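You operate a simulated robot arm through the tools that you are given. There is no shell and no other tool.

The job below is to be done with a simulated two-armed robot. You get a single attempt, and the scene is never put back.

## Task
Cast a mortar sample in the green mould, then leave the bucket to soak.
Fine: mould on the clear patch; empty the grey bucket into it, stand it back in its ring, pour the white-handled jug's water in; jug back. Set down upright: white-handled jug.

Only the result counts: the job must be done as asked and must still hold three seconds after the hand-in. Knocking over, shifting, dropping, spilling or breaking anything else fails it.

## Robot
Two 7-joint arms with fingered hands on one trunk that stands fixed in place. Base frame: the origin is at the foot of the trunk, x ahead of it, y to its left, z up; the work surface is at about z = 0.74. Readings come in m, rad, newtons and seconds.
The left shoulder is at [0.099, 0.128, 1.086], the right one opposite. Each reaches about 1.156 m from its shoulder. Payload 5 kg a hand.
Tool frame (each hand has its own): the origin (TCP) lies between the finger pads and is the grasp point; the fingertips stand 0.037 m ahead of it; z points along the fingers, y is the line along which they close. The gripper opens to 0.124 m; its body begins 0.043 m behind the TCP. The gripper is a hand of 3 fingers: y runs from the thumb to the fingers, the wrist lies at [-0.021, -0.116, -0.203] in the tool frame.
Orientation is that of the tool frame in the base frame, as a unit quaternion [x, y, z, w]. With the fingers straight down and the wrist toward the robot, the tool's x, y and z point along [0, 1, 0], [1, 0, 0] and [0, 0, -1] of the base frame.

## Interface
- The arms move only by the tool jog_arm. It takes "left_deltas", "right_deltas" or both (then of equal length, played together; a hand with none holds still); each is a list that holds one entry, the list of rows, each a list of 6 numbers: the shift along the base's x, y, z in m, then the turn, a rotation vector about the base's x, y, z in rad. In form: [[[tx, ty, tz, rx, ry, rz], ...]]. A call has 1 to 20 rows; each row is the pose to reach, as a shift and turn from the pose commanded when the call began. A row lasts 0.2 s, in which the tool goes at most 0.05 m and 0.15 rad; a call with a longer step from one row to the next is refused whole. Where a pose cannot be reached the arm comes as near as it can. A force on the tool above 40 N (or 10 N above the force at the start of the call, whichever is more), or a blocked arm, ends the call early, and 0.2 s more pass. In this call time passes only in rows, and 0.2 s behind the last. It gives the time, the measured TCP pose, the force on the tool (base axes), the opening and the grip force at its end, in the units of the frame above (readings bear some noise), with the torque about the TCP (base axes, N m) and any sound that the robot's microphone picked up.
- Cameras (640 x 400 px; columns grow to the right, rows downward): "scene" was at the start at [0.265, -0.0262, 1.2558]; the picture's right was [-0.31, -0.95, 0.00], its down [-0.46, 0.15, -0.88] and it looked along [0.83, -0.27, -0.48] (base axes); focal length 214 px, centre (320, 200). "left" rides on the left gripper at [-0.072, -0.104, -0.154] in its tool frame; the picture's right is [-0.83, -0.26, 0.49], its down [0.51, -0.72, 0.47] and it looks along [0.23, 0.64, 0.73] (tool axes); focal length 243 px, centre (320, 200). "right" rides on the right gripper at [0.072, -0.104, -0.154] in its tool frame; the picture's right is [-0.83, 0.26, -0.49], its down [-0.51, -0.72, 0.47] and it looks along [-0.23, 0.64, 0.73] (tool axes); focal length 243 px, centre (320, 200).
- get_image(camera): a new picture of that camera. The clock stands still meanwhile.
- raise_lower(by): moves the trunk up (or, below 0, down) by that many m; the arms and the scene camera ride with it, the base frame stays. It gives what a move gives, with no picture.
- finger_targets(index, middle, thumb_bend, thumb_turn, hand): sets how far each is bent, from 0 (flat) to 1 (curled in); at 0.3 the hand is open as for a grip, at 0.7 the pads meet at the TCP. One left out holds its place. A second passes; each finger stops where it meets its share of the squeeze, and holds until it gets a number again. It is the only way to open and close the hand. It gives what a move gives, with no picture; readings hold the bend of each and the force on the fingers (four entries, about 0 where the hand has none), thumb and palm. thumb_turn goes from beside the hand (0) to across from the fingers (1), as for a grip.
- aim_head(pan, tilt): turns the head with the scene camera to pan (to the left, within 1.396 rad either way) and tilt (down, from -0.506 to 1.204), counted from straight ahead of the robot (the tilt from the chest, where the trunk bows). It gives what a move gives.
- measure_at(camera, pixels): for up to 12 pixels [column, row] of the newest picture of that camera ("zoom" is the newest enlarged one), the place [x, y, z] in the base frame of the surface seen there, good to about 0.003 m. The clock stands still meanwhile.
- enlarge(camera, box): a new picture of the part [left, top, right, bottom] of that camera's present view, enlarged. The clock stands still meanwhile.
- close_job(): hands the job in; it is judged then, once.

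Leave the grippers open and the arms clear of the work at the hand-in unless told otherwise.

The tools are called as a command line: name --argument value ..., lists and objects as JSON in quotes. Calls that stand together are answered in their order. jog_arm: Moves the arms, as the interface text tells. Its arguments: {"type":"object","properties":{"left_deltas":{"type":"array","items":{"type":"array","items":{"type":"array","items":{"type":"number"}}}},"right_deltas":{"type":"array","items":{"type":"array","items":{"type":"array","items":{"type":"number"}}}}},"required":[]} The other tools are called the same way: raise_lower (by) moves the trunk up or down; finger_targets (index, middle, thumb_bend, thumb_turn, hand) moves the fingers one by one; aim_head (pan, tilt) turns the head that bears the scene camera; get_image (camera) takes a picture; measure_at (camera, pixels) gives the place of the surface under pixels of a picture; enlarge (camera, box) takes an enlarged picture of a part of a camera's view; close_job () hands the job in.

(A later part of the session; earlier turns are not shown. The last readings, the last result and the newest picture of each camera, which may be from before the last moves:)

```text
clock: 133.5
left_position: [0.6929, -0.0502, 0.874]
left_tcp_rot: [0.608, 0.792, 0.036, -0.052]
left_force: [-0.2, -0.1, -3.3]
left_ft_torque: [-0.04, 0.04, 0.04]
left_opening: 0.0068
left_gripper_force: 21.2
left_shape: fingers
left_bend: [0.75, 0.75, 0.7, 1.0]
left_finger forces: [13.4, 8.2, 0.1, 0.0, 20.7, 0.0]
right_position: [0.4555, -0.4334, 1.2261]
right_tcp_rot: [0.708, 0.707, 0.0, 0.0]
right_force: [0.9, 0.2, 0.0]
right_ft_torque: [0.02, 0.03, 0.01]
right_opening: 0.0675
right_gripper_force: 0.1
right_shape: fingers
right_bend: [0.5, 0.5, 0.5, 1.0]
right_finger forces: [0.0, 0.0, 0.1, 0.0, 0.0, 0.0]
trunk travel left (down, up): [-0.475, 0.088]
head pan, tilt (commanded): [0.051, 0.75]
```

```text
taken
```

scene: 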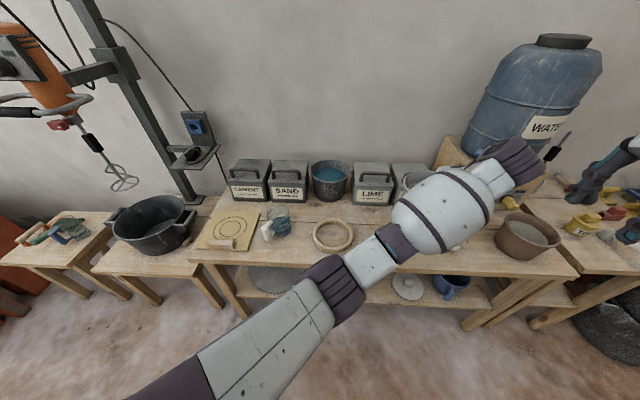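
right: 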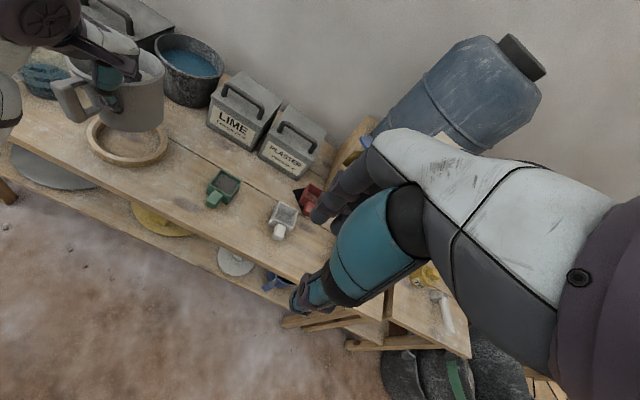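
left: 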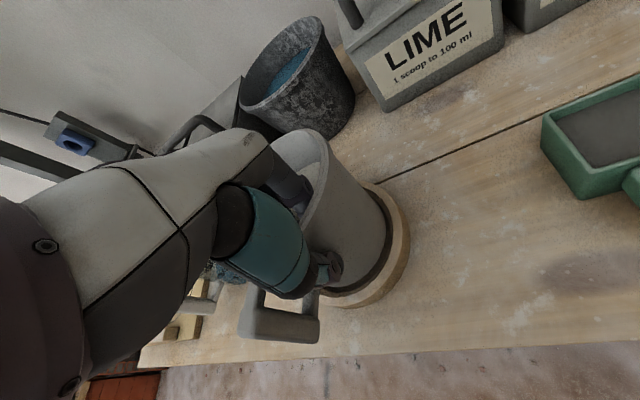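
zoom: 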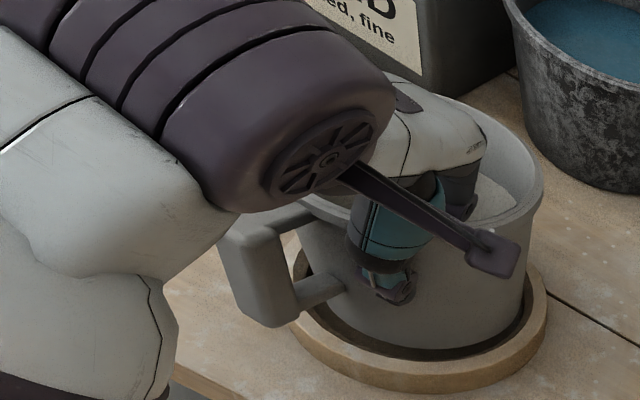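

The base is entering the ring. I'll lower the last 2.7 cm in small steps and watch the force.

jog_arm --left_deltas '[[[0, 0, -0.008, 0, 0, 0], [0, 0, -0.015, 0, 0, 0], [0, 0, -0.02, 0, 0, 0], [0, 0, -0.024, 0, 0, 0], [0, 0, -0.027, 0, 0, 0]]]'

enlarge --camera "right" --box '[20, 50, 180, 170]'

enlarge --camera "left" --box '[220, 120, 440, 340]'

```text
clock: 134.7
left_position: [0.6928, -0.0478, 0.8467]
left_tcp_rot: [0.608, 0.792, 0.035, -0.053]
left_force: [0.4, -0.8, -2.1]
left_ft_torque: [-0.01, 0.02, 0.0]
left_opening: 0.0068
left_gripper_force: 20.6
left_shape: fingers
left_bend: [0.75, 0.75, 0.7, 1.0]
left_finger forces: [13.2, 7.9, 0.0, 0.0, 20.8, 0.0]
right_position: [0.4557, -0.4339, 1.2263]
right_tcp_rot: [0.708, 0.707, 0.0, 0.001]
right_force: [-0.6, -0.7, -0.4]
right_ft_torque: [-0.04, -0.01, -0.02]
right_opening: 0.0675
right_gripper_force: 0.0
right_shape: fingers
right_bend: [0.5, 0.5, 0.5, 1.0]
right_finger forces: [0.0, 0.0, 0.0, 0.0, 0.0, 0.1]
trunk travel left (down, up): [-0.475, 0.088]
head pan, tilt (commanded): [0.051, 0.75]
```

```text
3.33 times, centred on (100, 110) of right
```

zoom: 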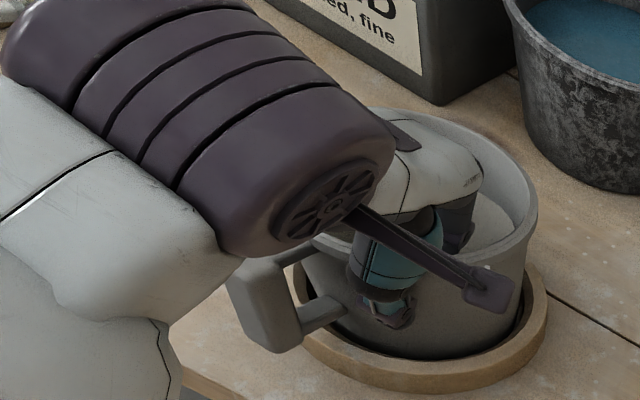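

```text
1.82 times, centred on (330, 230) of left
```

zoom: 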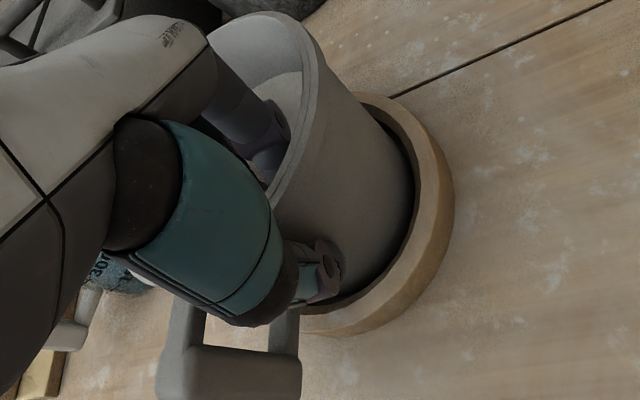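

The bucket is inside its ring and touching. The load is easing and its floor now looks light, so it's empty. I'll lower another 4 mm and then open the fingers.

jog_arm --left_deltas '[[[0, 0, -0.002, 0, 0, 0], [0, 0, -0.004, 0, 0, 0]]]'

finger_targets --hand "left" --index 0.6 --middle 0.6 --thumb_bend 0.6

enlarge --camera "right" --box '[20, 50, 180, 170]'

```text
clock: 135.3
left_position: [0.6914, -0.0484, 0.8441]
left_tcp_rot: [0.608, 0.791, 0.035, -0.052]
left_force: [-0.5, -0.5, -1.2]
left_ft_torque: [0.02, 0.05, -0.02]
left_opening: 0.0067
left_gripper_force: 21.5
left_shape: fingers
left_bend: [0.75, 0.76, 0.7, 1.0]
left_finger forces: [13.2, 8.4, 0.1, 0.0, 21.2, 0.0]
right_position: [0.4552, -0.4333, 1.2271]
right_tcp_rot: [0.707, 0.707, 0.0, 0.0]
right_force: [-0.1, -0.8, 0.1]
right_ft_torque: [-0.03, -0.01, 0.01]
right_opening: 0.0672
right_gripper_force: 0.0
right_shape: fingers
right_bend: [0.5, 0.5, 0.5, 1.0]
right_finger forces: [0.1, 0.1, 0.1, 0.0, 0.1, 0.0]
trunk travel left (down, up): [-0.475, 0.088]
head pan, tilt (commanded): [0.051, 0.75]
```

```text
clock: 136.3
left_position: [0.6906, -0.0495, 0.8433]
left_tcp_rot: [0.608, 0.791, 0.035, -0.052]
left_force: [0.2, -0.1, -0.4]
left_ft_torque: [-0.04, -0.03, 0.0]
left_opening: 0.0358
left_gripper_force: 0.1
left_shape: fingers
left_bend: [0.6, 0.6, 0.6, 1.0]
left_finger forces: [0.1, 0.1, 0.0, 0.0, 0.0, 0.0]
right_position: [0.4553, -0.4333, 1.2252]
right_tcp_rot: [0.708, 0.706, 0.0, 0.0]
right_force: [0.5, -0.3, 0.2]
right_ft_torque: [-0.01, -0.01, 0.01]
right_opening: 0.0671
right_gripper_force: 0.1
right_shape: fingers
right_bend: [0.5, 0.5, 0.5, 1.0]
right_finger forces: [0.0, 0.0, 0.1, 0.0, 0.0, 0.0]
trunk travel left (down, up): [-0.475, 0.088]
head pan, tilt (commanded): [0.051, 0.75]
```

```text
3.33 times, centred on (100, 110) of right
```

zoom: 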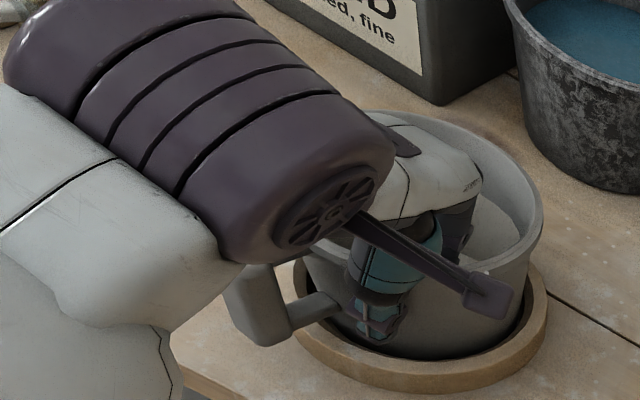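

The bucket is released and standing in its ring. I'll open a bit more and lift the hand straight up.

finger_targets --hand "left" --index 0.5 --middle 0.5 --thumb_bend 0.5

jog_arm --left_deltas '[[[0, 0, 0.02, 0, 0, 0], [0, 0, 0.045, 0, 0, 0], [0, 0, 0.08, 0, 0, 0], [0, 0, 0.12, 0, 0, 0], [0, 0, 0.16, -0.06, -0.02, 0], [0, 0, 0.2, -0.12, -0.04, 0]]]'

get_image --camera "right"

enlarge --camera "right" --box '[20, 50, 180, 170]'

```text
clock: 137.3
left_position: [0.6896, -0.0485, 0.8425]
left_tcp_rot: [0.608, 0.791, 0.036, -0.052]
left_force: [-0.9, 0.3, 0.4]
left_ft_torque: [0.0, 0.01, -0.01]
left_opening: 0.067
left_gripper_force: 0.1
left_shape: fingers
left_bend: [0.5, 0.5, 0.5, 1.0]
left_finger forces: [0.1, 0.0, 0.1, 0.1, 0.1, 0.0]
right_position: [0.4545, -0.4325, 1.2278]
right_tcp_rot: [0.708, 0.706, 0.0, -0.001]
right_force: [0.1, -0.3, -0.5]
right_ft_torque: [0.0, -0.03, -0.01]
right_opening: 0.0671
right_gripper_force: 0.2
right_shape: fingers
right_bend: [0.5, 0.5, 0.5, 1.0]
right_finger forces: [0.0, 0.0, 0.1, 0.0, 0.1, 0.0]
trunk travel left (down, up): [-0.475, 0.088]
head pan, tilt (commanded): [0.051, 0.75]
```

```text
clock: 138.7
left_position: [0.6925, -0.0493, 1.0465]
left_tcp_rot: [0.609, 0.793, -0.001, 0.0]
left_force: [0.3, 0.3, 0.8]
left_ft_torque: [-0.02, -0.04, 0.01]
left_opening: 0.0673
left_gripper_force: 0.0
left_shape: fingers
left_bend: [0.5, 0.5, 0.5, 1.0]
left_finger forces: [0.0, 0.1, 0.0, 0.0, 0.0, 0.0]
right_position: [0.4549, -0.4333, 1.2271]
right_tcp_rot: [0.708, 0.706, 0.0, 0.0]
right_force: [-0.3, -0.3, 0.4]
right_ft_torque: [0.0, 0.02, -0.01]
right_opening: 0.0673
right_gripper_force: 0.1
right_shape: fingers
right_bend: [0.5, 0.5, 0.5, 1.0]
right_finger forces: [0.0, 0.1, 0.0, 0.0, 0.0, 0.0]
trunk travel left (down, up): [-0.475, 0.088]
head pan, tilt (commanded): [0.051, 0.75]
```

```text
taken
```

right: 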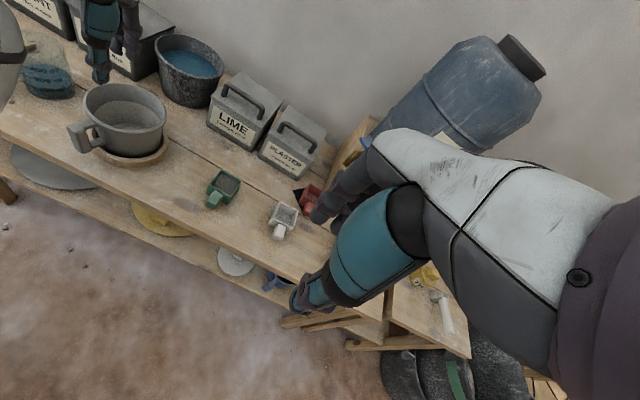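

```text
3.33 times, centred on (100, 110) of right
```

zoom: 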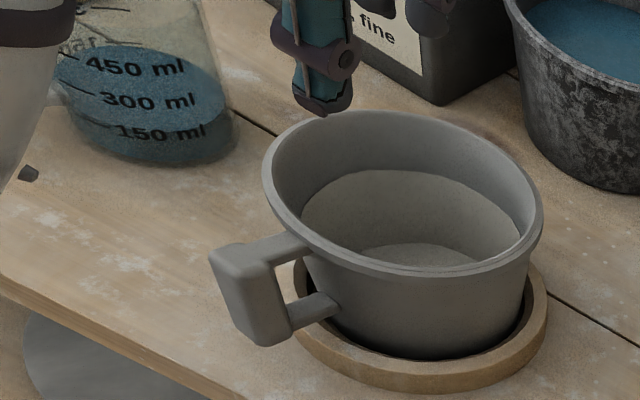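

The bucket stands upright in its ring. I see a tone boundary inside, so I'll measure the depth there to be sure it's empty.

measure_at --camera "zoom" --pixels '[[430, 215], [410, 255], [360, 190], [470, 230], [400, 175], [350, 230], [440, 255], [385, 250], [300, 190], [500, 190], [415, 205], [320, 225]]'

enlarge --camera "right" --box '[180, 150, 320, 250]'

```text
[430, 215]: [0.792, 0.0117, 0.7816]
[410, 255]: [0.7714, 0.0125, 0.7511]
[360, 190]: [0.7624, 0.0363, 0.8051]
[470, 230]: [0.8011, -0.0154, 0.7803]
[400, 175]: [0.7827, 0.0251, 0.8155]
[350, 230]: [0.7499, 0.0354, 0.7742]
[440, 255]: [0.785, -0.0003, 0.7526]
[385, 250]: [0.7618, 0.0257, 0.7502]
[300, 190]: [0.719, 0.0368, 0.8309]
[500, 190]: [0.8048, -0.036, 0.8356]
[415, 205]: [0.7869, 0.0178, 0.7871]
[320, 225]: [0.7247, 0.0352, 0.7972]
```

```text
4.00 times, centred on (250, 200) of right
```

zoom: 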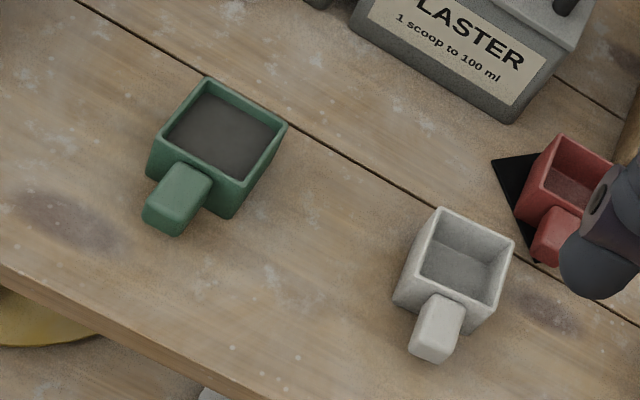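

The bucket's floor reads 0.751 and is bare, so it's empty, and the green mould is filled with nothing spilled. Next is the jug. I'll look at it from the scene camera and measure it precisely.

get_image --camera "scene"

enlarge --camera "scene" --box '[240, 185, 320, 255]'

```text
taken
```

scene: 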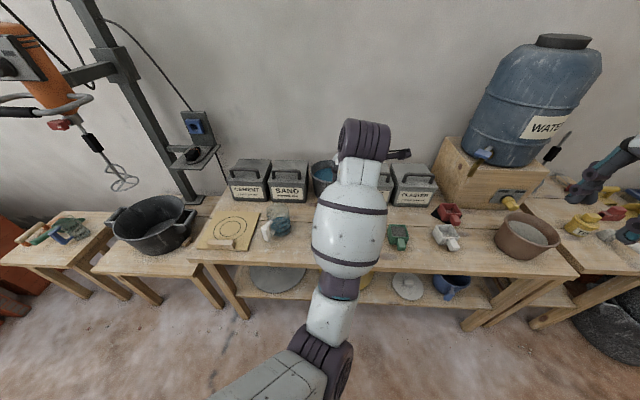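

```text
5.71 times, centred on (280, 220) of scene
```

zoom: 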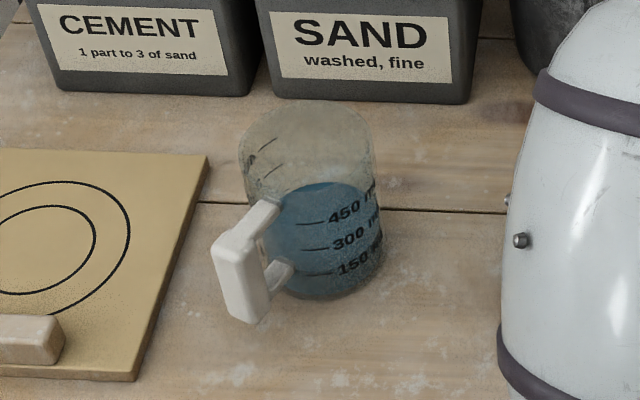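

The jug's outline runs from about x = 238 to 379 in this zoom. I'll measure its edges, water surface and handle.

measure_at --camera "zoom" --pixels '[[241, 150], [374, 145], [378, 220], [330, 297], [300, 294], [320, 205], [330, 190], [310, 102], [280, 104], [262, 205], [240, 240], [235, 310]]'

measure_at --camera "zoom" --pixels '[[239, 140], [240, 160], [376, 135], [375, 160], [372, 130], [345, 108], [250, 120], [365, 120], [300, 180], [290, 200], [350, 200], [310, 215]]'

```text
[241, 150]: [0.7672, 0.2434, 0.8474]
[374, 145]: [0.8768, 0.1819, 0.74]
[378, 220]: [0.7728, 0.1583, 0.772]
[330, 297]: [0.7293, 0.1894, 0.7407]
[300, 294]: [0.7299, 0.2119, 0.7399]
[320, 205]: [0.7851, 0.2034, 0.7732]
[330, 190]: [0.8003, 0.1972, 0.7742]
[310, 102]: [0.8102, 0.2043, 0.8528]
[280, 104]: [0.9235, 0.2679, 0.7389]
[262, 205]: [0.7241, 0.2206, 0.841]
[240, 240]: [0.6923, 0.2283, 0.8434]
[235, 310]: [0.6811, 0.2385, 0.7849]
```

```text
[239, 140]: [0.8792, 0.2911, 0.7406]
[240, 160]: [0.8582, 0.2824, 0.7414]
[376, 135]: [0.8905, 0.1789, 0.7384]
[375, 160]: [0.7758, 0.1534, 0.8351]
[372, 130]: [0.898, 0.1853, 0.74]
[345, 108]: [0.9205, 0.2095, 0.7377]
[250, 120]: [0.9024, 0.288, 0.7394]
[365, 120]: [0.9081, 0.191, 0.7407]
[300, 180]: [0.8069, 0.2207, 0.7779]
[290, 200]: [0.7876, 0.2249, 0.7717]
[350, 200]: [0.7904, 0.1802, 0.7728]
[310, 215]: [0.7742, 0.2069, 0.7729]
```

Jug: centre (0.770, 0.199), radius 0.043, rim z ≈ 0.856, water level z ≈ 0.773. I'll use the same rim pinch from above at its near-right side, away from the handle. First I move above (0.733, 0.182) with a small extra yaw.

jog_arm --left_deltas '[[[0.006, 0.04, 0, 0, 0, 0.03], [0.012, 0.08, 0, 0, 0, 0.06], [0.018, 0.12, 0, 0, 0, 0.09], [0.024, 0.16, -0.01, 0, 0, 0.12], [0.032, 0.2, -0.02, 0, 0, 0.15], [0.0405, 0.231, -0.03, 0, 0, 0.175], [0.0405, 0.231, -0.06, 0, 0, 0.175]]]'

get_image --camera "scene"

get_image --camera "left"

enlarge --camera "right" --box '[0, 0, 200, 140]'

```text
clock: 140.3
left_position: [0.7329, 0.1816, 0.9846]
left_tcp_rot: [0.537, 0.843, 0.001, 0.0]
left_force: [0.3, -0.5, 0.9]
left_ft_torque: [0.04, 0.01, -0.01]
left_opening: 0.0669
left_gripper_force: 0.1
left_shape: fingers
left_bend: [0.5, 0.5, 0.5, 1.0]
left_finger forces: [0.0, 0.1, 0.0, 0.1, 0.0, 0.1]
right_position: [0.4559, -0.4337, 1.2269]
right_tcp_rot: [0.708, 0.707, 0.0, 0.0]
right_force: [0.4, 0.0, 0.8]
right_ft_torque: [-0.03, 0.01, 0.01]
right_opening: 0.0674
right_gripper_force: 0.1
right_shape: fingers
right_bend: [0.5, 0.5, 0.5, 1.0]
right_finger forces: [0.0, 0.1, 0.0, 0.0, 0.0, 0.0]
trunk travel left (down, up): [-0.475, 0.088]
head pan, tilt (commanded): [0.051, 0.75]
```

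```text
taken
```

scene: 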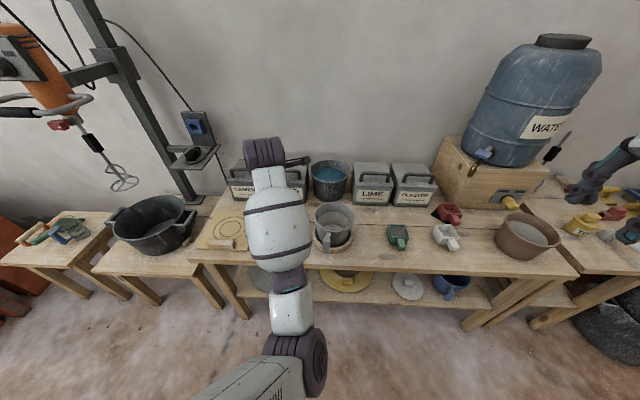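

```text
taken
```

left: 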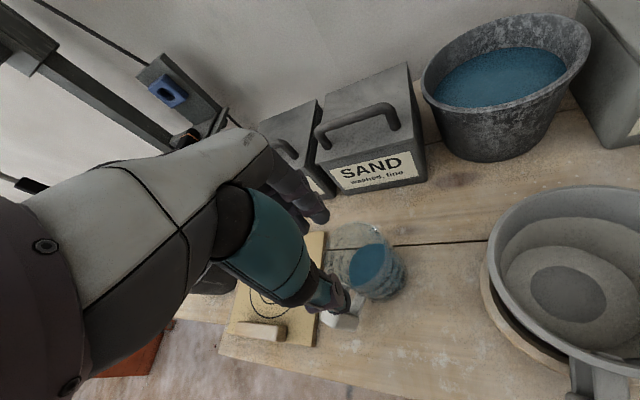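

```text
2.86 times, centred on (100, 70) of right
```

zoom: 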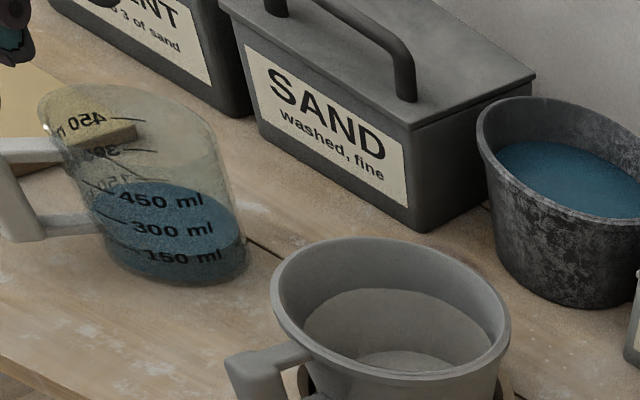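

The left camera looks down into the bucket, and I see a darker disc in the middle of its floor. I'll enlarge and measure it to see whether any mix is left.

enlarge --camera "left" --box '[480, 180, 640, 380]'

measure_at --camera "zoom" --pixels '[[340, 220], [300, 200], [380, 240], [340, 180], [290, 240], [400, 270], [330, 250], [280, 170], [430, 220], [340, 130], [480, 220], [300, 290]]'

```text
2.00 times, centred on (560, 280) of left
```

zoom: 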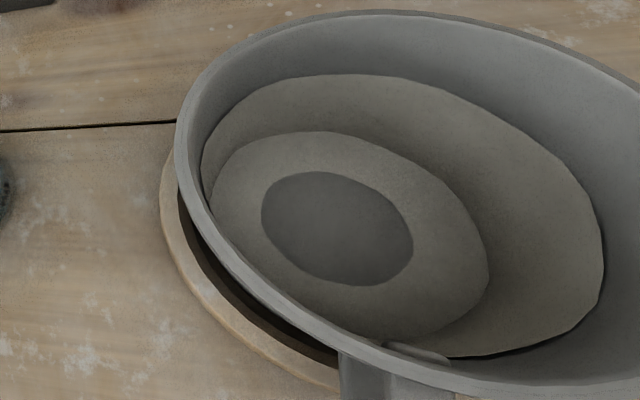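

```text
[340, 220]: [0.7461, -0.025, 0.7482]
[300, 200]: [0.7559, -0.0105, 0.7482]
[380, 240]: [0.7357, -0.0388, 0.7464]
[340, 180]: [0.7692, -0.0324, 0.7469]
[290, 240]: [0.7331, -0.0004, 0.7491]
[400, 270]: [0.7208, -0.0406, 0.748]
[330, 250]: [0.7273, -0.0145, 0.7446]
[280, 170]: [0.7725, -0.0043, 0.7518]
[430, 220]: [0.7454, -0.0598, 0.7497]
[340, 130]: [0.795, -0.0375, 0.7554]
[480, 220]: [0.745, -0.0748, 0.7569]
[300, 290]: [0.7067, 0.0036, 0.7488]
```

What remains is only a thin film of residue with the bare floor showing, which suits the soaking. Back to the jug: the thumb is 5 cm from the handle. I'll descend around the rim in steps.

jog_arm --left_deltas '[[[0, 0, -0.04, 0, 0, 0], [0, 0, -0.08, 0, 0, 0], [0, 0, -0.1, 0, 0, 0]]]'

enlarge --camera "left" --box '[240, 180, 480, 370]'

enlarge --camera "right" --box '[0, 0, 160, 110]'

```text
clock: 141.1
left_position: [0.7313, 0.1846, 0.8869]
left_tcp_rot: [0.537, 0.844, 0.001, 0.001]
left_force: [-0.4, -0.6, 0.0]
left_ft_torque: [0.0, -0.02, -0.02]
left_opening: 0.0671
left_gripper_force: 0.1
left_shape: fingers
left_bend: [0.5, 0.5, 0.5, 1.0]
left_finger forces: [0.0, 0.0, 0.0, 0.0, 0.0, 0.0]
right_position: [0.4559, -0.4322, 1.2272]
right_tcp_rot: [0.708, 0.706, 0.0, 0.0]
right_force: [0.8, -0.6, 0.0]
right_ft_torque: [0.02, 0.02, -0.02]
right_opening: 0.067
right_gripper_force: 0.1
right_shape: fingers
right_bend: [0.5, 0.5, 0.5, 1.0]
right_finger forces: [0.0, 0.1, 0.0, 0.1, 0.0, 0.1]
trunk travel left (down, up): [-0.475, 0.088]
head pan, tilt (commanded): [0.051, 0.75]
```

```text
2.11 times, centred on (360, 275) of left
```

zoom: 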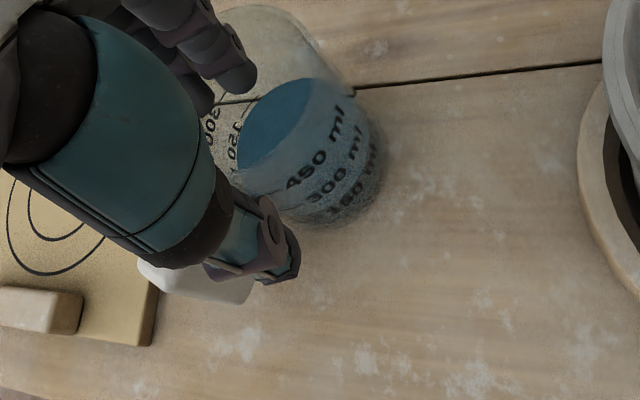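

```text
3.64 times, centred on (80, 55) of right
```

zoom: 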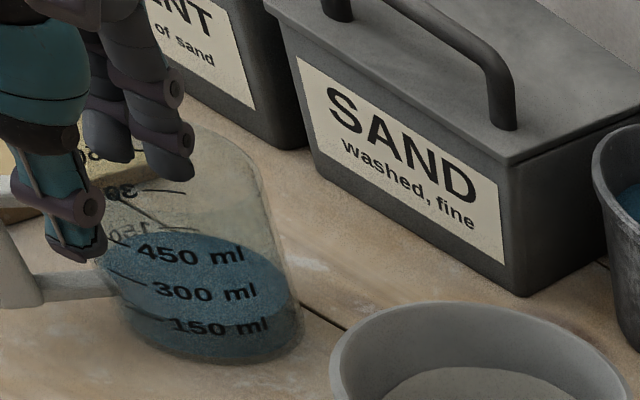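

The fingers enter inside the jug's mouth and the thumb is outside. I'll descend the last 5 cm gently.

jog_arm --left_deltas '[[[0.001, -0.001, -0.015, 0, 0, 0], [0.001, -0.001, -0.03, 0, 0, 0], [0.001, -0.001, -0.042, 0, 0, 0], [0.001, -0.001, -0.05, 0, 0, 0]]]'

enlarge --camera "left" --box '[240, 180, 480, 370]'

enlarge --camera "right" --box '[0, 0, 160, 110]'

```text
clock: 142.1
left_position: [0.7348, 0.1827, 0.8326]
left_tcp_rot: [0.537, 0.843, -0.001, 0.001]
left_force: [0.7, 0.3, -0.1]
left_ft_torque: [-0.03, 0.02, 0.01]
left_opening: 0.0672
left_gripper_force: 0.4
left_shape: fingers
left_bend: [0.5, 0.5, 0.5, 1.0]
left_finger forces: [0.0, 0.4, 0.1, 0.0, 0.1, 0.0]
right_position: [0.4552, -0.4343, 1.2264]
right_tcp_rot: [0.708, 0.706, 0.001, 0.0]
right_force: [0.3, 0.2, 0.9]
right_ft_torque: [0.0, 0.01, -0.04]
right_opening: 0.0673
right_gripper_force: 0.1
right_shape: fingers
right_bend: [0.5, 0.5, 0.5, 1.0]
right_finger forces: [0.0, 0.0, 0.0, 0.1, 0.1, 0.0]
trunk travel left (down, up): [-0.475, 0.088]
head pan, tilt (commanded): [0.051, 0.75]
```

```text
2.11 times, centred on (360, 275) of left
```

zoom: 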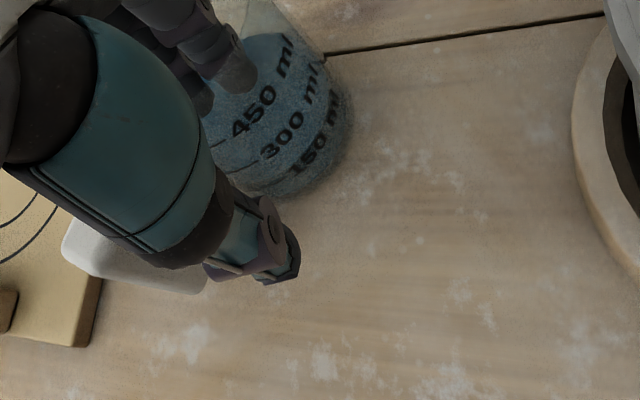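

```text
3.64 times, centred on (80, 55) of right
```

zoom: 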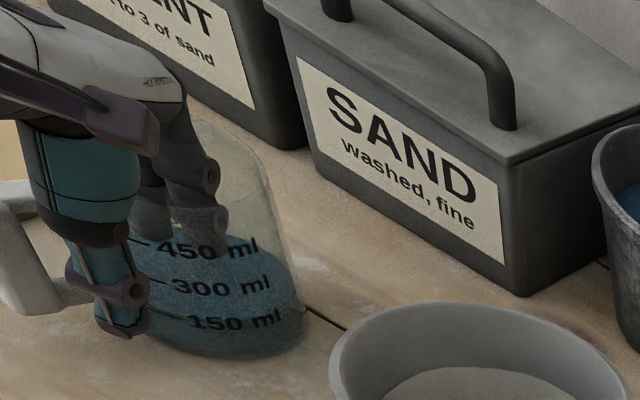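

The jug's labels look slightly turned, and the middle finger reads 0.4 N, so the jug may have rotated a little. I'll measure its edges and handle again.

measure_at --camera "zoom" --pixels '[[25, 250], [50, 300], [20, 200], [300, 300], [302, 270], [235, 350], [200, 352], [270, 180], [200, 120], [240, 140], [205, 250], [260, 320]]'

enlarge --camera "scene" --box '[230, 170, 330, 250]'

```text
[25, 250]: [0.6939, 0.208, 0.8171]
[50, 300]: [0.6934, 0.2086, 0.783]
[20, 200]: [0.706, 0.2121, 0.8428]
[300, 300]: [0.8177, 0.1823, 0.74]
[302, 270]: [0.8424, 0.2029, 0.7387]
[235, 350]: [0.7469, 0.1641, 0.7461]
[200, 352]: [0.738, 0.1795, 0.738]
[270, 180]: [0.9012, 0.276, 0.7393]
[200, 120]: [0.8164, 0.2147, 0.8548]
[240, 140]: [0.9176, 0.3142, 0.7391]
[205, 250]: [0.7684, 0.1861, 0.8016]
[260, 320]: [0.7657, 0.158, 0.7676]
```

```text
5.00 times, centred on (280, 210) of scene
```

zoom: 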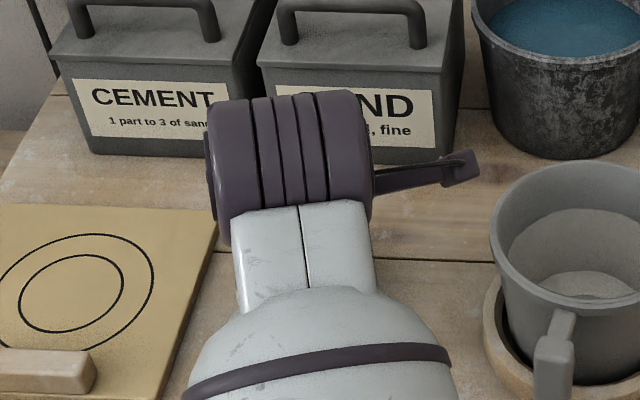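

The jug turned about 8° but its centre stayed at about (0.772, 0.1995), which is harmless. I'll close on its wall.

finger_targets --hand "left" --index 0.75 --middle 0.75 --thumb_bend 0.75

enlarge --camera "right" --box '[0, 0, 160, 110]'

enlarge --camera "left" --box '[240, 180, 480, 370]'

```text
clock: 143.1
left_position: [0.7347, 0.1832, 0.8337]
left_tcp_rot: [0.537, 0.844, 0.0, -0.001]
left_force: [0.2, 0.0, -2.1]
left_ft_torque: [0.01, 0.01, 0.06]
left_opening: 0.0082
left_gripper_force: 14.6
left_shape: fingers
left_bend: [0.73, 0.73, 0.7, 1.0]
left_finger forces: [8.3, 6.9, 0.0, 0.1, 14.0, 0.1]
right_position: [0.4556, -0.4342, 1.2266]
right_tcp_rot: [0.708, 0.706, 0.0, 0.001]
right_force: [-0.1, 0.0, 0.3]
right_ft_torque: [-0.03, 0.01, -0.02]
right_opening: 0.0673
right_gripper_force: 0.1
right_shape: fingers
right_bend: [0.5, 0.5, 0.5, 1.0]
right_finger forces: [0.0, 0.1, 0.0, 0.0, 0.0, 0.0]
trunk travel left (down, up): [-0.475, 0.088]
head pan, tilt (commanded): [0.051, 0.75]
```

```text
3.64 times, centred on (80, 55) of right
```

zoom: 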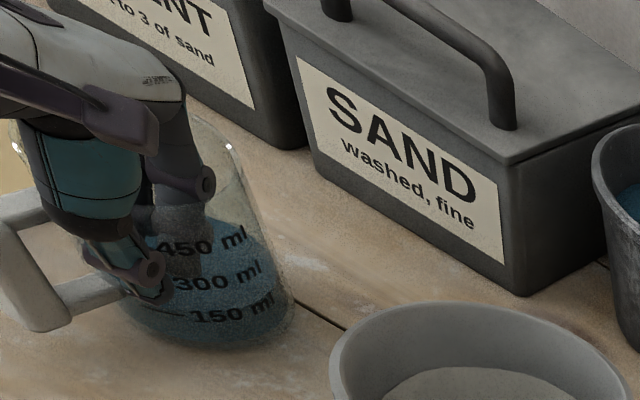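

```text
2.11 times, centred on (360, 275) of left
```

zoom: 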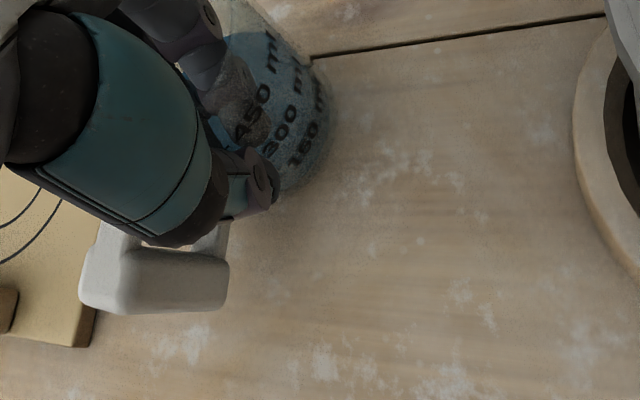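

The wall is held at 14.6 N. I'll tighten a little and lift 4 cm to check how the jug hangs.

finger_targets --hand "left" --index 0.83 --middle 0.83 --thumb_bend 0.83

jog_arm --left_deltas '[[[0, 0, 0.006, 0, 0, 0], [0, 0, 0.013, 0, 0, 0], [0, 0, 0.021, 0, 0, 0], [0, 0, 0.03, 0, 0, 0], [0, 0, 0.04, 0, 0, 0]]]'

enlarge --camera "right" --box '[0, 0, 160, 110]'

enlarge --camera "left" --box '[240, 180, 480, 370]'

```text
clock: 144.1
left_position: [0.734, 0.1819, 0.8333]
left_tcp_rot: [0.538, 0.843, -0.001, -0.001]
left_force: [0.2, 0.3, -0.5]
left_ft_torque: [-0.02, 0.01, -0.01]
left_opening: 0.008
left_gripper_force: 22.7
left_shape: fingers
left_bend: [0.74, 0.75, 0.68, 1.0]
left_finger forces: [13.2, 10.4, 0.0, 0.0, 21.1, 0.1]
right_position: [0.4554, -0.4316, 1.2263]
right_tcp_rot: [0.708, 0.706, 0.0, -0.001]
right_force: [0.2, -0.3, 0.7]
right_ft_torque: [0.03, 0.0, -0.02]
right_opening: 0.0672
right_gripper_force: 0.2
right_shape: fingers
right_bend: [0.5, 0.5, 0.5, 1.0]
right_finger forces: [0.0, 0.0, 0.0, 0.0, 0.1, 0.1]
trunk travel left (down, up): [-0.475, 0.088]
head pan, tilt (commanded): [0.051, 0.75]
```

```text
clock: 145.3
left_position: [0.7318, 0.1815, 0.8751]
left_tcp_rot: [0.537, 0.843, 0.001, 0.001]
left_force: [-1.0, 0.7, -1.9]
left_ft_torque: [-0.01, 0.04, 0.0]
left_opening: 0.0082
left_gripper_force: 22.2
left_shape: fingers
left_bend: [0.74, 0.75, 0.68, 1.0]
left_finger forces: [13.0, 10.6, 0.0, 0.0, 21.1, 0.0]
right_position: [0.4563, -0.4338, 1.2263]
right_tcp_rot: [0.708, 0.707, 0.0, 0.0]
right_force: [-0.8, 0.2, 0.1]
right_ft_torque: [0.0, 0.02, 0.04]
right_opening: 0.0671
right_gripper_force: 0.1
right_shape: fingers
right_bend: [0.5, 0.5, 0.5, 1.0]
right_finger forces: [0.0, 0.1, 0.1, 0.0, 0.0, 0.0]
trunk travel left (down, up): [-0.475, 0.088]
head pan, tilt (commanded): [0.051, 0.75]
```

```text
3.64 times, centred on (80, 55) of right
```

zoom: 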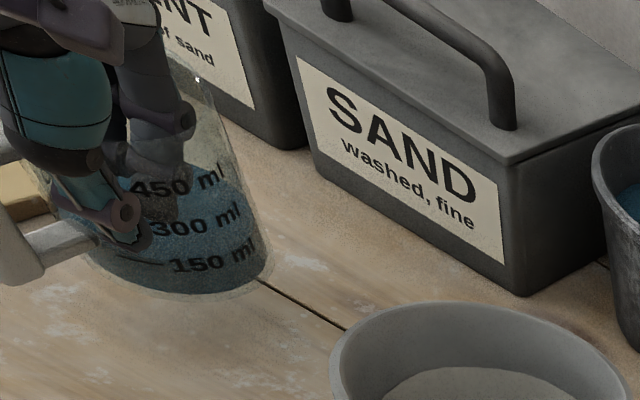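

```text
2.11 times, centred on (360, 275) of left
```

zoom: 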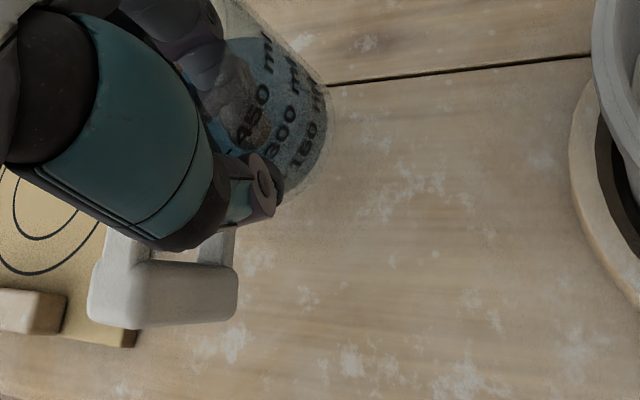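

The jug hangs upright and is light (about 1.9 N). I'll raise it and carry it slowly, level, over to the bucket's right side, passing well above the bucket.

jog_arm --left_deltas '[[[0, 0, 0.03, 0, 0, 0], [0, 0, 0.06, 0, 0, 0], [0, 0, 0.09, 0, 0, 0], [0, 0, 0.12, 0, 0, 0], [0, 0, 0.15, 0, 0, 0], [-0.003, -0.02, 0.16, 0, 0, 0], [-0.006, -0.045, 0.16, 0, 0, 0], [-0.009, -0.07, 0.16, 0, 0, 0], [-0.012, -0.095, 0.16, 0, 0, 0], [-0.015, -0.12, 0.16, 0, 0, 0], [-0.018, -0.145, 0.16, 0, 0, 0], [-0.021, -0.17, 0.16, 0, 0, 0], [-0.024, -0.195, 0.16, 0, 0, 0], [-0.027, -0.22, 0.16, 0, 0, 0], [-0.03, -0.245, 0.16, 0, 0, 0], [-0.032, -0.265, 0.16, 0, 0, 0], [-0.032, -0.275, 0.16, 0, 0, 0]]]'

get_image --camera "right"

get_image --camera "scene"

```text
clock: 148.9
left_position: [0.7024, -0.0957, 1.0359]
left_tcp_rot: [0.537, 0.844, 0.0, 0.0]
left_force: [0.1, -0.1, -1.0]
left_ft_torque: [0.0, 0.01, -0.02]
left_opening: 0.0079
left_gripper_force: 22.4
left_shape: fingers
left_bend: [0.74, 0.75, 0.68, 1.0]
left_finger forces: [13.1, 10.2, 0.0, 0.0, 20.8, 0.1]
right_position: [0.4548, -0.4332, 1.2262]
right_tcp_rot: [0.707, 0.707, 0.0, 0.0]
right_force: [-0.5, -0.5, -0.1]
right_ft_torque: [-0.02, 0.0, -0.01]
right_opening: 0.0673
right_gripper_force: 0.1
right_shape: fingers
right_bend: [0.5, 0.5, 0.5, 1.0]
right_finger forces: [0.0, 0.0, 0.0, 0.0, 0.0, 0.1]
trunk travel left (down, up): [-0.475, 0.088]
head pan, tilt (commanded): [0.051, 0.75]
```

```text
taken
```

right: 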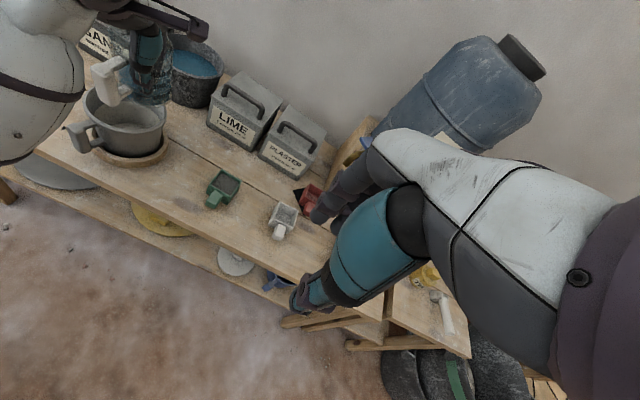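

```text
taken
```

scene: 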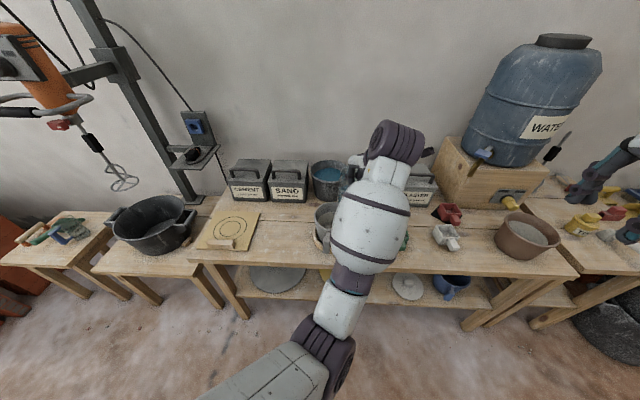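

The jug is above the bucket's right side. I'll enlarge and measure the bucket's rim and the jug from the right camera.

enlarge --camera "right" --box '[50, 20, 200, 170]'

measure_at --camera "zoom" --pixels '[[410, 275], [405, 300], [380, 325], [340, 335], [290, 320], [250, 290], [230, 250], [235, 225], [255, 205], [290, 180], [310, 95], [340, 215]]'

```text
2.67 times, centred on (125, 95) of right
```

zoom: 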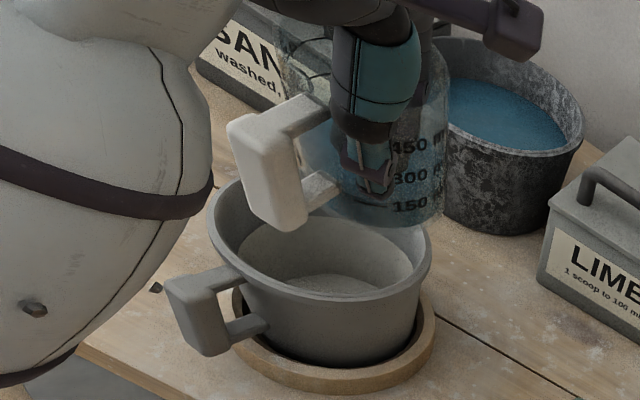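

```text
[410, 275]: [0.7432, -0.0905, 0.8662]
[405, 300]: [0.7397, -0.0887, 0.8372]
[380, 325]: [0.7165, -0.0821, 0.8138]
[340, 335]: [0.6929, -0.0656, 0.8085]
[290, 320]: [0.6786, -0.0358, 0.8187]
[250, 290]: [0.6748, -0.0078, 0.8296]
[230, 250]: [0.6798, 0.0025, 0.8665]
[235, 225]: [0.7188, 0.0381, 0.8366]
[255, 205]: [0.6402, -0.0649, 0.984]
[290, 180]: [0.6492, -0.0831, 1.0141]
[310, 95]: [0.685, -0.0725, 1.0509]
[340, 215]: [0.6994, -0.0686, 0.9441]
```

I'll take more points on the bucket's rim.

measure_at --camera "zoom" --pixels '[[429, 255], [430, 240], [420, 270], [380, 293], [335, 297], [290, 288], [250, 268], [225, 245], [211, 215], [360, 285], [320, 290], [215, 195]]'

```text
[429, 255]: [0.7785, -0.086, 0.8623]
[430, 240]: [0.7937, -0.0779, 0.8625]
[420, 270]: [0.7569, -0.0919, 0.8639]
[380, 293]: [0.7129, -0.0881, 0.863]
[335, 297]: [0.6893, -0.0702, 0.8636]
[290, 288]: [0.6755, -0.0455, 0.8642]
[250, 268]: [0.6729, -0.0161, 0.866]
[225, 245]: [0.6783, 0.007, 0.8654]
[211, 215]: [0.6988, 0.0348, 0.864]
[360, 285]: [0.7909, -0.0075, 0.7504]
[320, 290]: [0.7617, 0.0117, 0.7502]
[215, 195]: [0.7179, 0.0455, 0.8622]
```

The bucket's rim centre is (0.744, -0.021) and it stands flat at z 0.8635. I'll now measure the jug in the hand.

measure_at --camera "zoom" --pixels '[[443, 195], [430, 212], [405, 222], [380, 224], [350, 215], [446, 150], [445, 110], [440, 70], [425, 40], [290, 60], [280, 35], [400, 205]]'

```text
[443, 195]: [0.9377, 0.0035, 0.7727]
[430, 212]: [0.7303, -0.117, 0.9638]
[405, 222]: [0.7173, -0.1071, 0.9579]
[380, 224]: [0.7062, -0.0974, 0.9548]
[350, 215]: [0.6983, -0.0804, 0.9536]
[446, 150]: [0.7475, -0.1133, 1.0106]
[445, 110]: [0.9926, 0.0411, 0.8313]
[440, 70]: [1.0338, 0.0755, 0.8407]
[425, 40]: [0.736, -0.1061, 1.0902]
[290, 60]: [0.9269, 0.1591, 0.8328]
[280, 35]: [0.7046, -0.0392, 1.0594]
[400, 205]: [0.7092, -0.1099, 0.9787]
```

The jug's axis is near (0.740, -0.079). I'll tilt slowly to 50° at this height, still below the angle where the water would run, and check the arm reaches.

jog_arm --left_deltas '[[[0, 0, 0, -0.07, 0, 0], [0, 0, 0, -0.14, 0, 0], [0, 0, 0, -0.21, 0, 0], [0, 0, 0, -0.28, 0, 0], [0, 0, 0, -0.35, 0, 0], [0, 0, 0, -0.42, 0, 0], [0, 0, 0, -0.49, 0, 0], [0.002, -0.002, 0, -0.56, 0, 0], [0.003, -0.004, 0, -0.63, 0, 0], [0.004, -0.006, 0, -0.7, 0, 0], [0.004, -0.008, 0, -0.77, 0, 0], [0.004, -0.009, 0, -0.84, 0, 0]]]'

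enlarge --camera "right" --box '[40, 10, 200, 170]'

get_image --camera "scene"

```text
clock: 151.5
left_position: [0.7061, -0.1049, 1.0334]
left_tcp_rot: [0.49, 0.77, -0.344, 0.22]
left_force: [0.4, 0.6, -0.6]
left_ft_torque: [0.02, 0.0, 0.02]
left_opening: 0.0075
left_gripper_force: 22.8
left_shape: fingers
left_bend: [0.74, 0.75, 0.69, 1.0]
left_finger forces: [14.0, 9.6, 0.1, 0.0, 20.7, 0.0]
right_position: [0.4554, -0.4336, 1.2264]
right_tcp_rot: [0.708, 0.706, 0.0, 0.001]
right_force: [0.4, 0.1, 0.2]
right_ft_torque: [0.02, -0.03, -0.04]
right_opening: 0.0673
right_gripper_force: 0.0
right_shape: fingers
right_bend: [0.5, 0.5, 0.5, 1.0]
right_finger forces: [0.1, 0.1, 0.1, 0.1, 0.0, 0.0]
trunk travel left (down, up): [-0.475, 0.088]
head pan, tilt (commanded): [0.051, 0.75]
```

```text
2.50 times, centred on (120, 90) of right
```

zoom: 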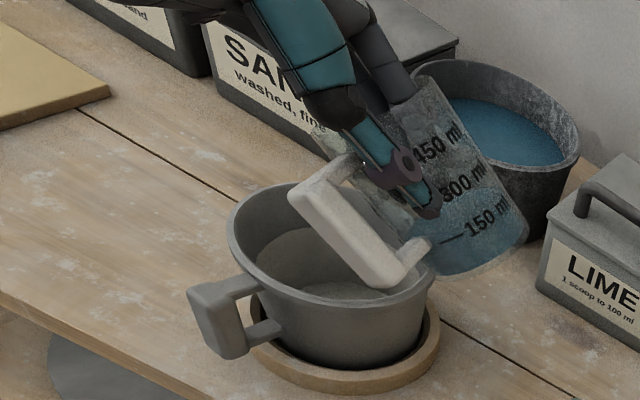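

```text
taken
```

scene: 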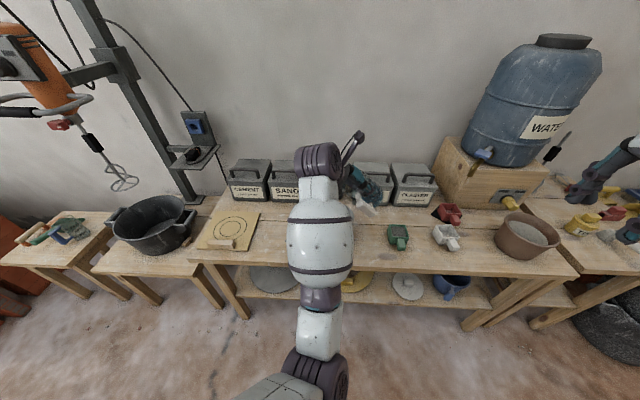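

The tilt is at 48° with the water still inside. The jug's white handle hangs near the bucket's rim in this view, so I'll measure it before lowering.

enlarge --camera "right" --box '[90, 50, 190, 130]'

measure_at --camera "zoom" --pixels '[[195, 195], [225, 230], [260, 275], [300, 300], [330, 290], [345, 260], [215, 165], [235, 140], [330, 90], [360, 60], [500, 200], [420, 290]]'

```text
5.00 times, centred on (140, 90) of right
```

zoom: 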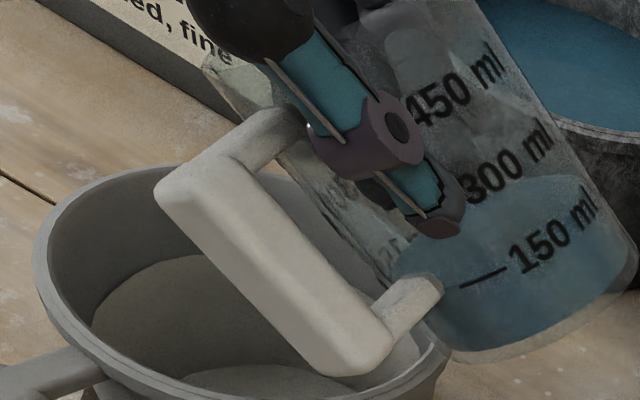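

```text
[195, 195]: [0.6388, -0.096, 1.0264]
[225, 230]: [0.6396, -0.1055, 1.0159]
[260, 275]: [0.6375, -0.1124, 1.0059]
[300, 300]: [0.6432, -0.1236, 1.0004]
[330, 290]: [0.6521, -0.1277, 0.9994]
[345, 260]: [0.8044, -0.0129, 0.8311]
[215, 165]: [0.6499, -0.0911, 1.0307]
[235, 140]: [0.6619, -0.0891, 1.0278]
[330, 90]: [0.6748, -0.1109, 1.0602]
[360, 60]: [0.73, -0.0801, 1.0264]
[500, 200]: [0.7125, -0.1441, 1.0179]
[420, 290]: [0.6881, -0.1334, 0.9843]
```

The handle is at x ≈ 0.64 and z ≈ 1.0, outside and well above the bucket. I'll measure the jug's lip along its lower rim.

measure_at --camera "zoom" --pixels '[[208, 68], [215, 85], [235, 108], [285, 165], [310, 200], [340, 235], [370, 265], [390, 285], [450, 355], [530, 345], [630, 270], [600, 180]]'

```text
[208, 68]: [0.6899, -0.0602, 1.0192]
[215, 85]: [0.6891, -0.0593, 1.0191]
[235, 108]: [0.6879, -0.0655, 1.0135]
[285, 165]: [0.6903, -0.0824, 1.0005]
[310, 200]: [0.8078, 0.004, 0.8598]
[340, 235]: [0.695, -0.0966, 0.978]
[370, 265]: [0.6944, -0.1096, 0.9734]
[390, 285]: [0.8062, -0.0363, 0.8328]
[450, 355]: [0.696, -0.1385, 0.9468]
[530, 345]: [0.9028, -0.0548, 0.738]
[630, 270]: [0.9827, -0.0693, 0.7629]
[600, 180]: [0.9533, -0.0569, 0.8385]
```

The lip is near (0.733, -0.05, 1.005). I'll lower and shift slightly while tilting to 60°, so the lip comes to about (0.742, -0.045, 0.925), over the bucket's inside.

jog_arm --left_deltas '[[[0.002, 0.002, -0.012, -0.035, 0, 0], [0.004, 0.004, -0.024, -0.07, 0, 0], [0.006, 0.006, -0.036, -0.105, 0, 0], [0.008, 0.008, -0.048, -0.14, 0, 0], [0.009, 0.01, -0.06, -0.175, 0, 0], [0.009, 0.012, -0.07, -0.209, 0, 0], [0.009, 0.012, -0.07, -0.209, 0, 0]]]'

enlarge --camera "right" --box '[60, 40, 200, 150]'

enlarge --camera "scene" --box '[290, 150, 430, 260]'

```text
clock: 153.1
left_position: [0.7147, -0.092, 0.9625]
left_tcp_rot: [0.465, 0.73, -0.422, 0.269]
left_force: [-0.7, 0.0, -1.1]
left_ft_torque: [0.1, 0.03, 0.02]
left_opening: 0.0078
left_gripper_force: 22.1
left_shape: fingers
left_bend: [0.74, 0.76, 0.69, 1.0]
left_finger forces: [14.3, 9.6, 0.0, 0.0, 20.8, 0.0]
right_position: [0.4548, -0.4326, 1.2278]
right_tcp_rot: [0.708, 0.706, 0.0, 0.0]
right_force: [-0.6, 0.6, -0.2]
right_ft_torque: [0.05, 0.01, 0.0]
right_opening: 0.067
right_gripper_force: 0.0
right_shape: fingers
right_bend: [0.5, 0.5, 0.5, 1.0]
right_finger forces: [0.0, 0.0, 0.1, 0.0, 0.1, 0.1]
trunk travel left (down, up): [-0.475, 0.088]
head pan, tilt (commanded): [0.051, 0.75]
```

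```text
3.64 times, centred on (130, 95) of right
```

zoom: 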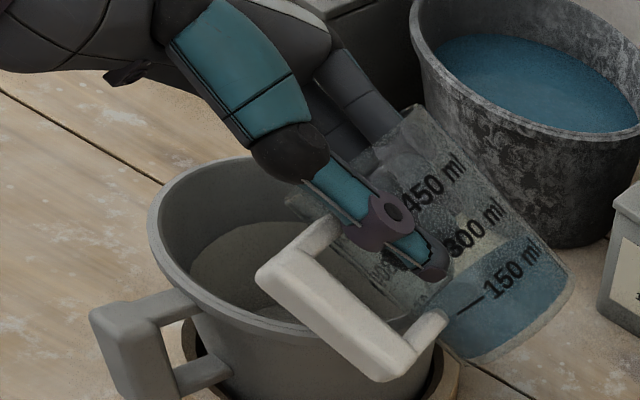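

```text
3.64 times, centred on (360, 205) of scene
```

zoom: 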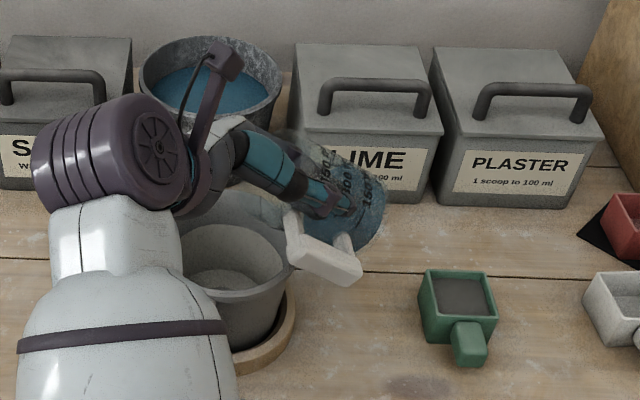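

The jug's lip is over the bucket. I'll measure its lower edge to verify clearance from the bucket's rim.

enlarge --camera "right" --box '[90, 60, 190, 140]'

measure_at --camera "zoom" --pixels '[[205, 195], [215, 210], [235, 225], [250, 180], [440, 370], [460, 380], [400, 330], [395, 300], [380, 340], [560, 280], [470, 340], [225, 180]]'

```text
5.00 times, centred on (140, 100) of right
```

zoom: 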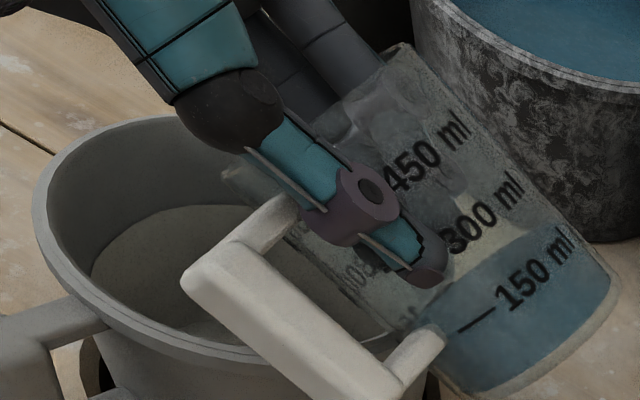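

```text
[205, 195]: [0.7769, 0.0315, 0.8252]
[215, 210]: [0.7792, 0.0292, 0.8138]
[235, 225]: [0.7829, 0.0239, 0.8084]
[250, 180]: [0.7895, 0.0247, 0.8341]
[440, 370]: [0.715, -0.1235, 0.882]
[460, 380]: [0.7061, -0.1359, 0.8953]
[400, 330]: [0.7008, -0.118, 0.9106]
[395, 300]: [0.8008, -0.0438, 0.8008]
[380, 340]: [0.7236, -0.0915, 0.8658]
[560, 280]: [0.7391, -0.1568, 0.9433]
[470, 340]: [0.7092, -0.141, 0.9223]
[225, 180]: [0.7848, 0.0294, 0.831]
```

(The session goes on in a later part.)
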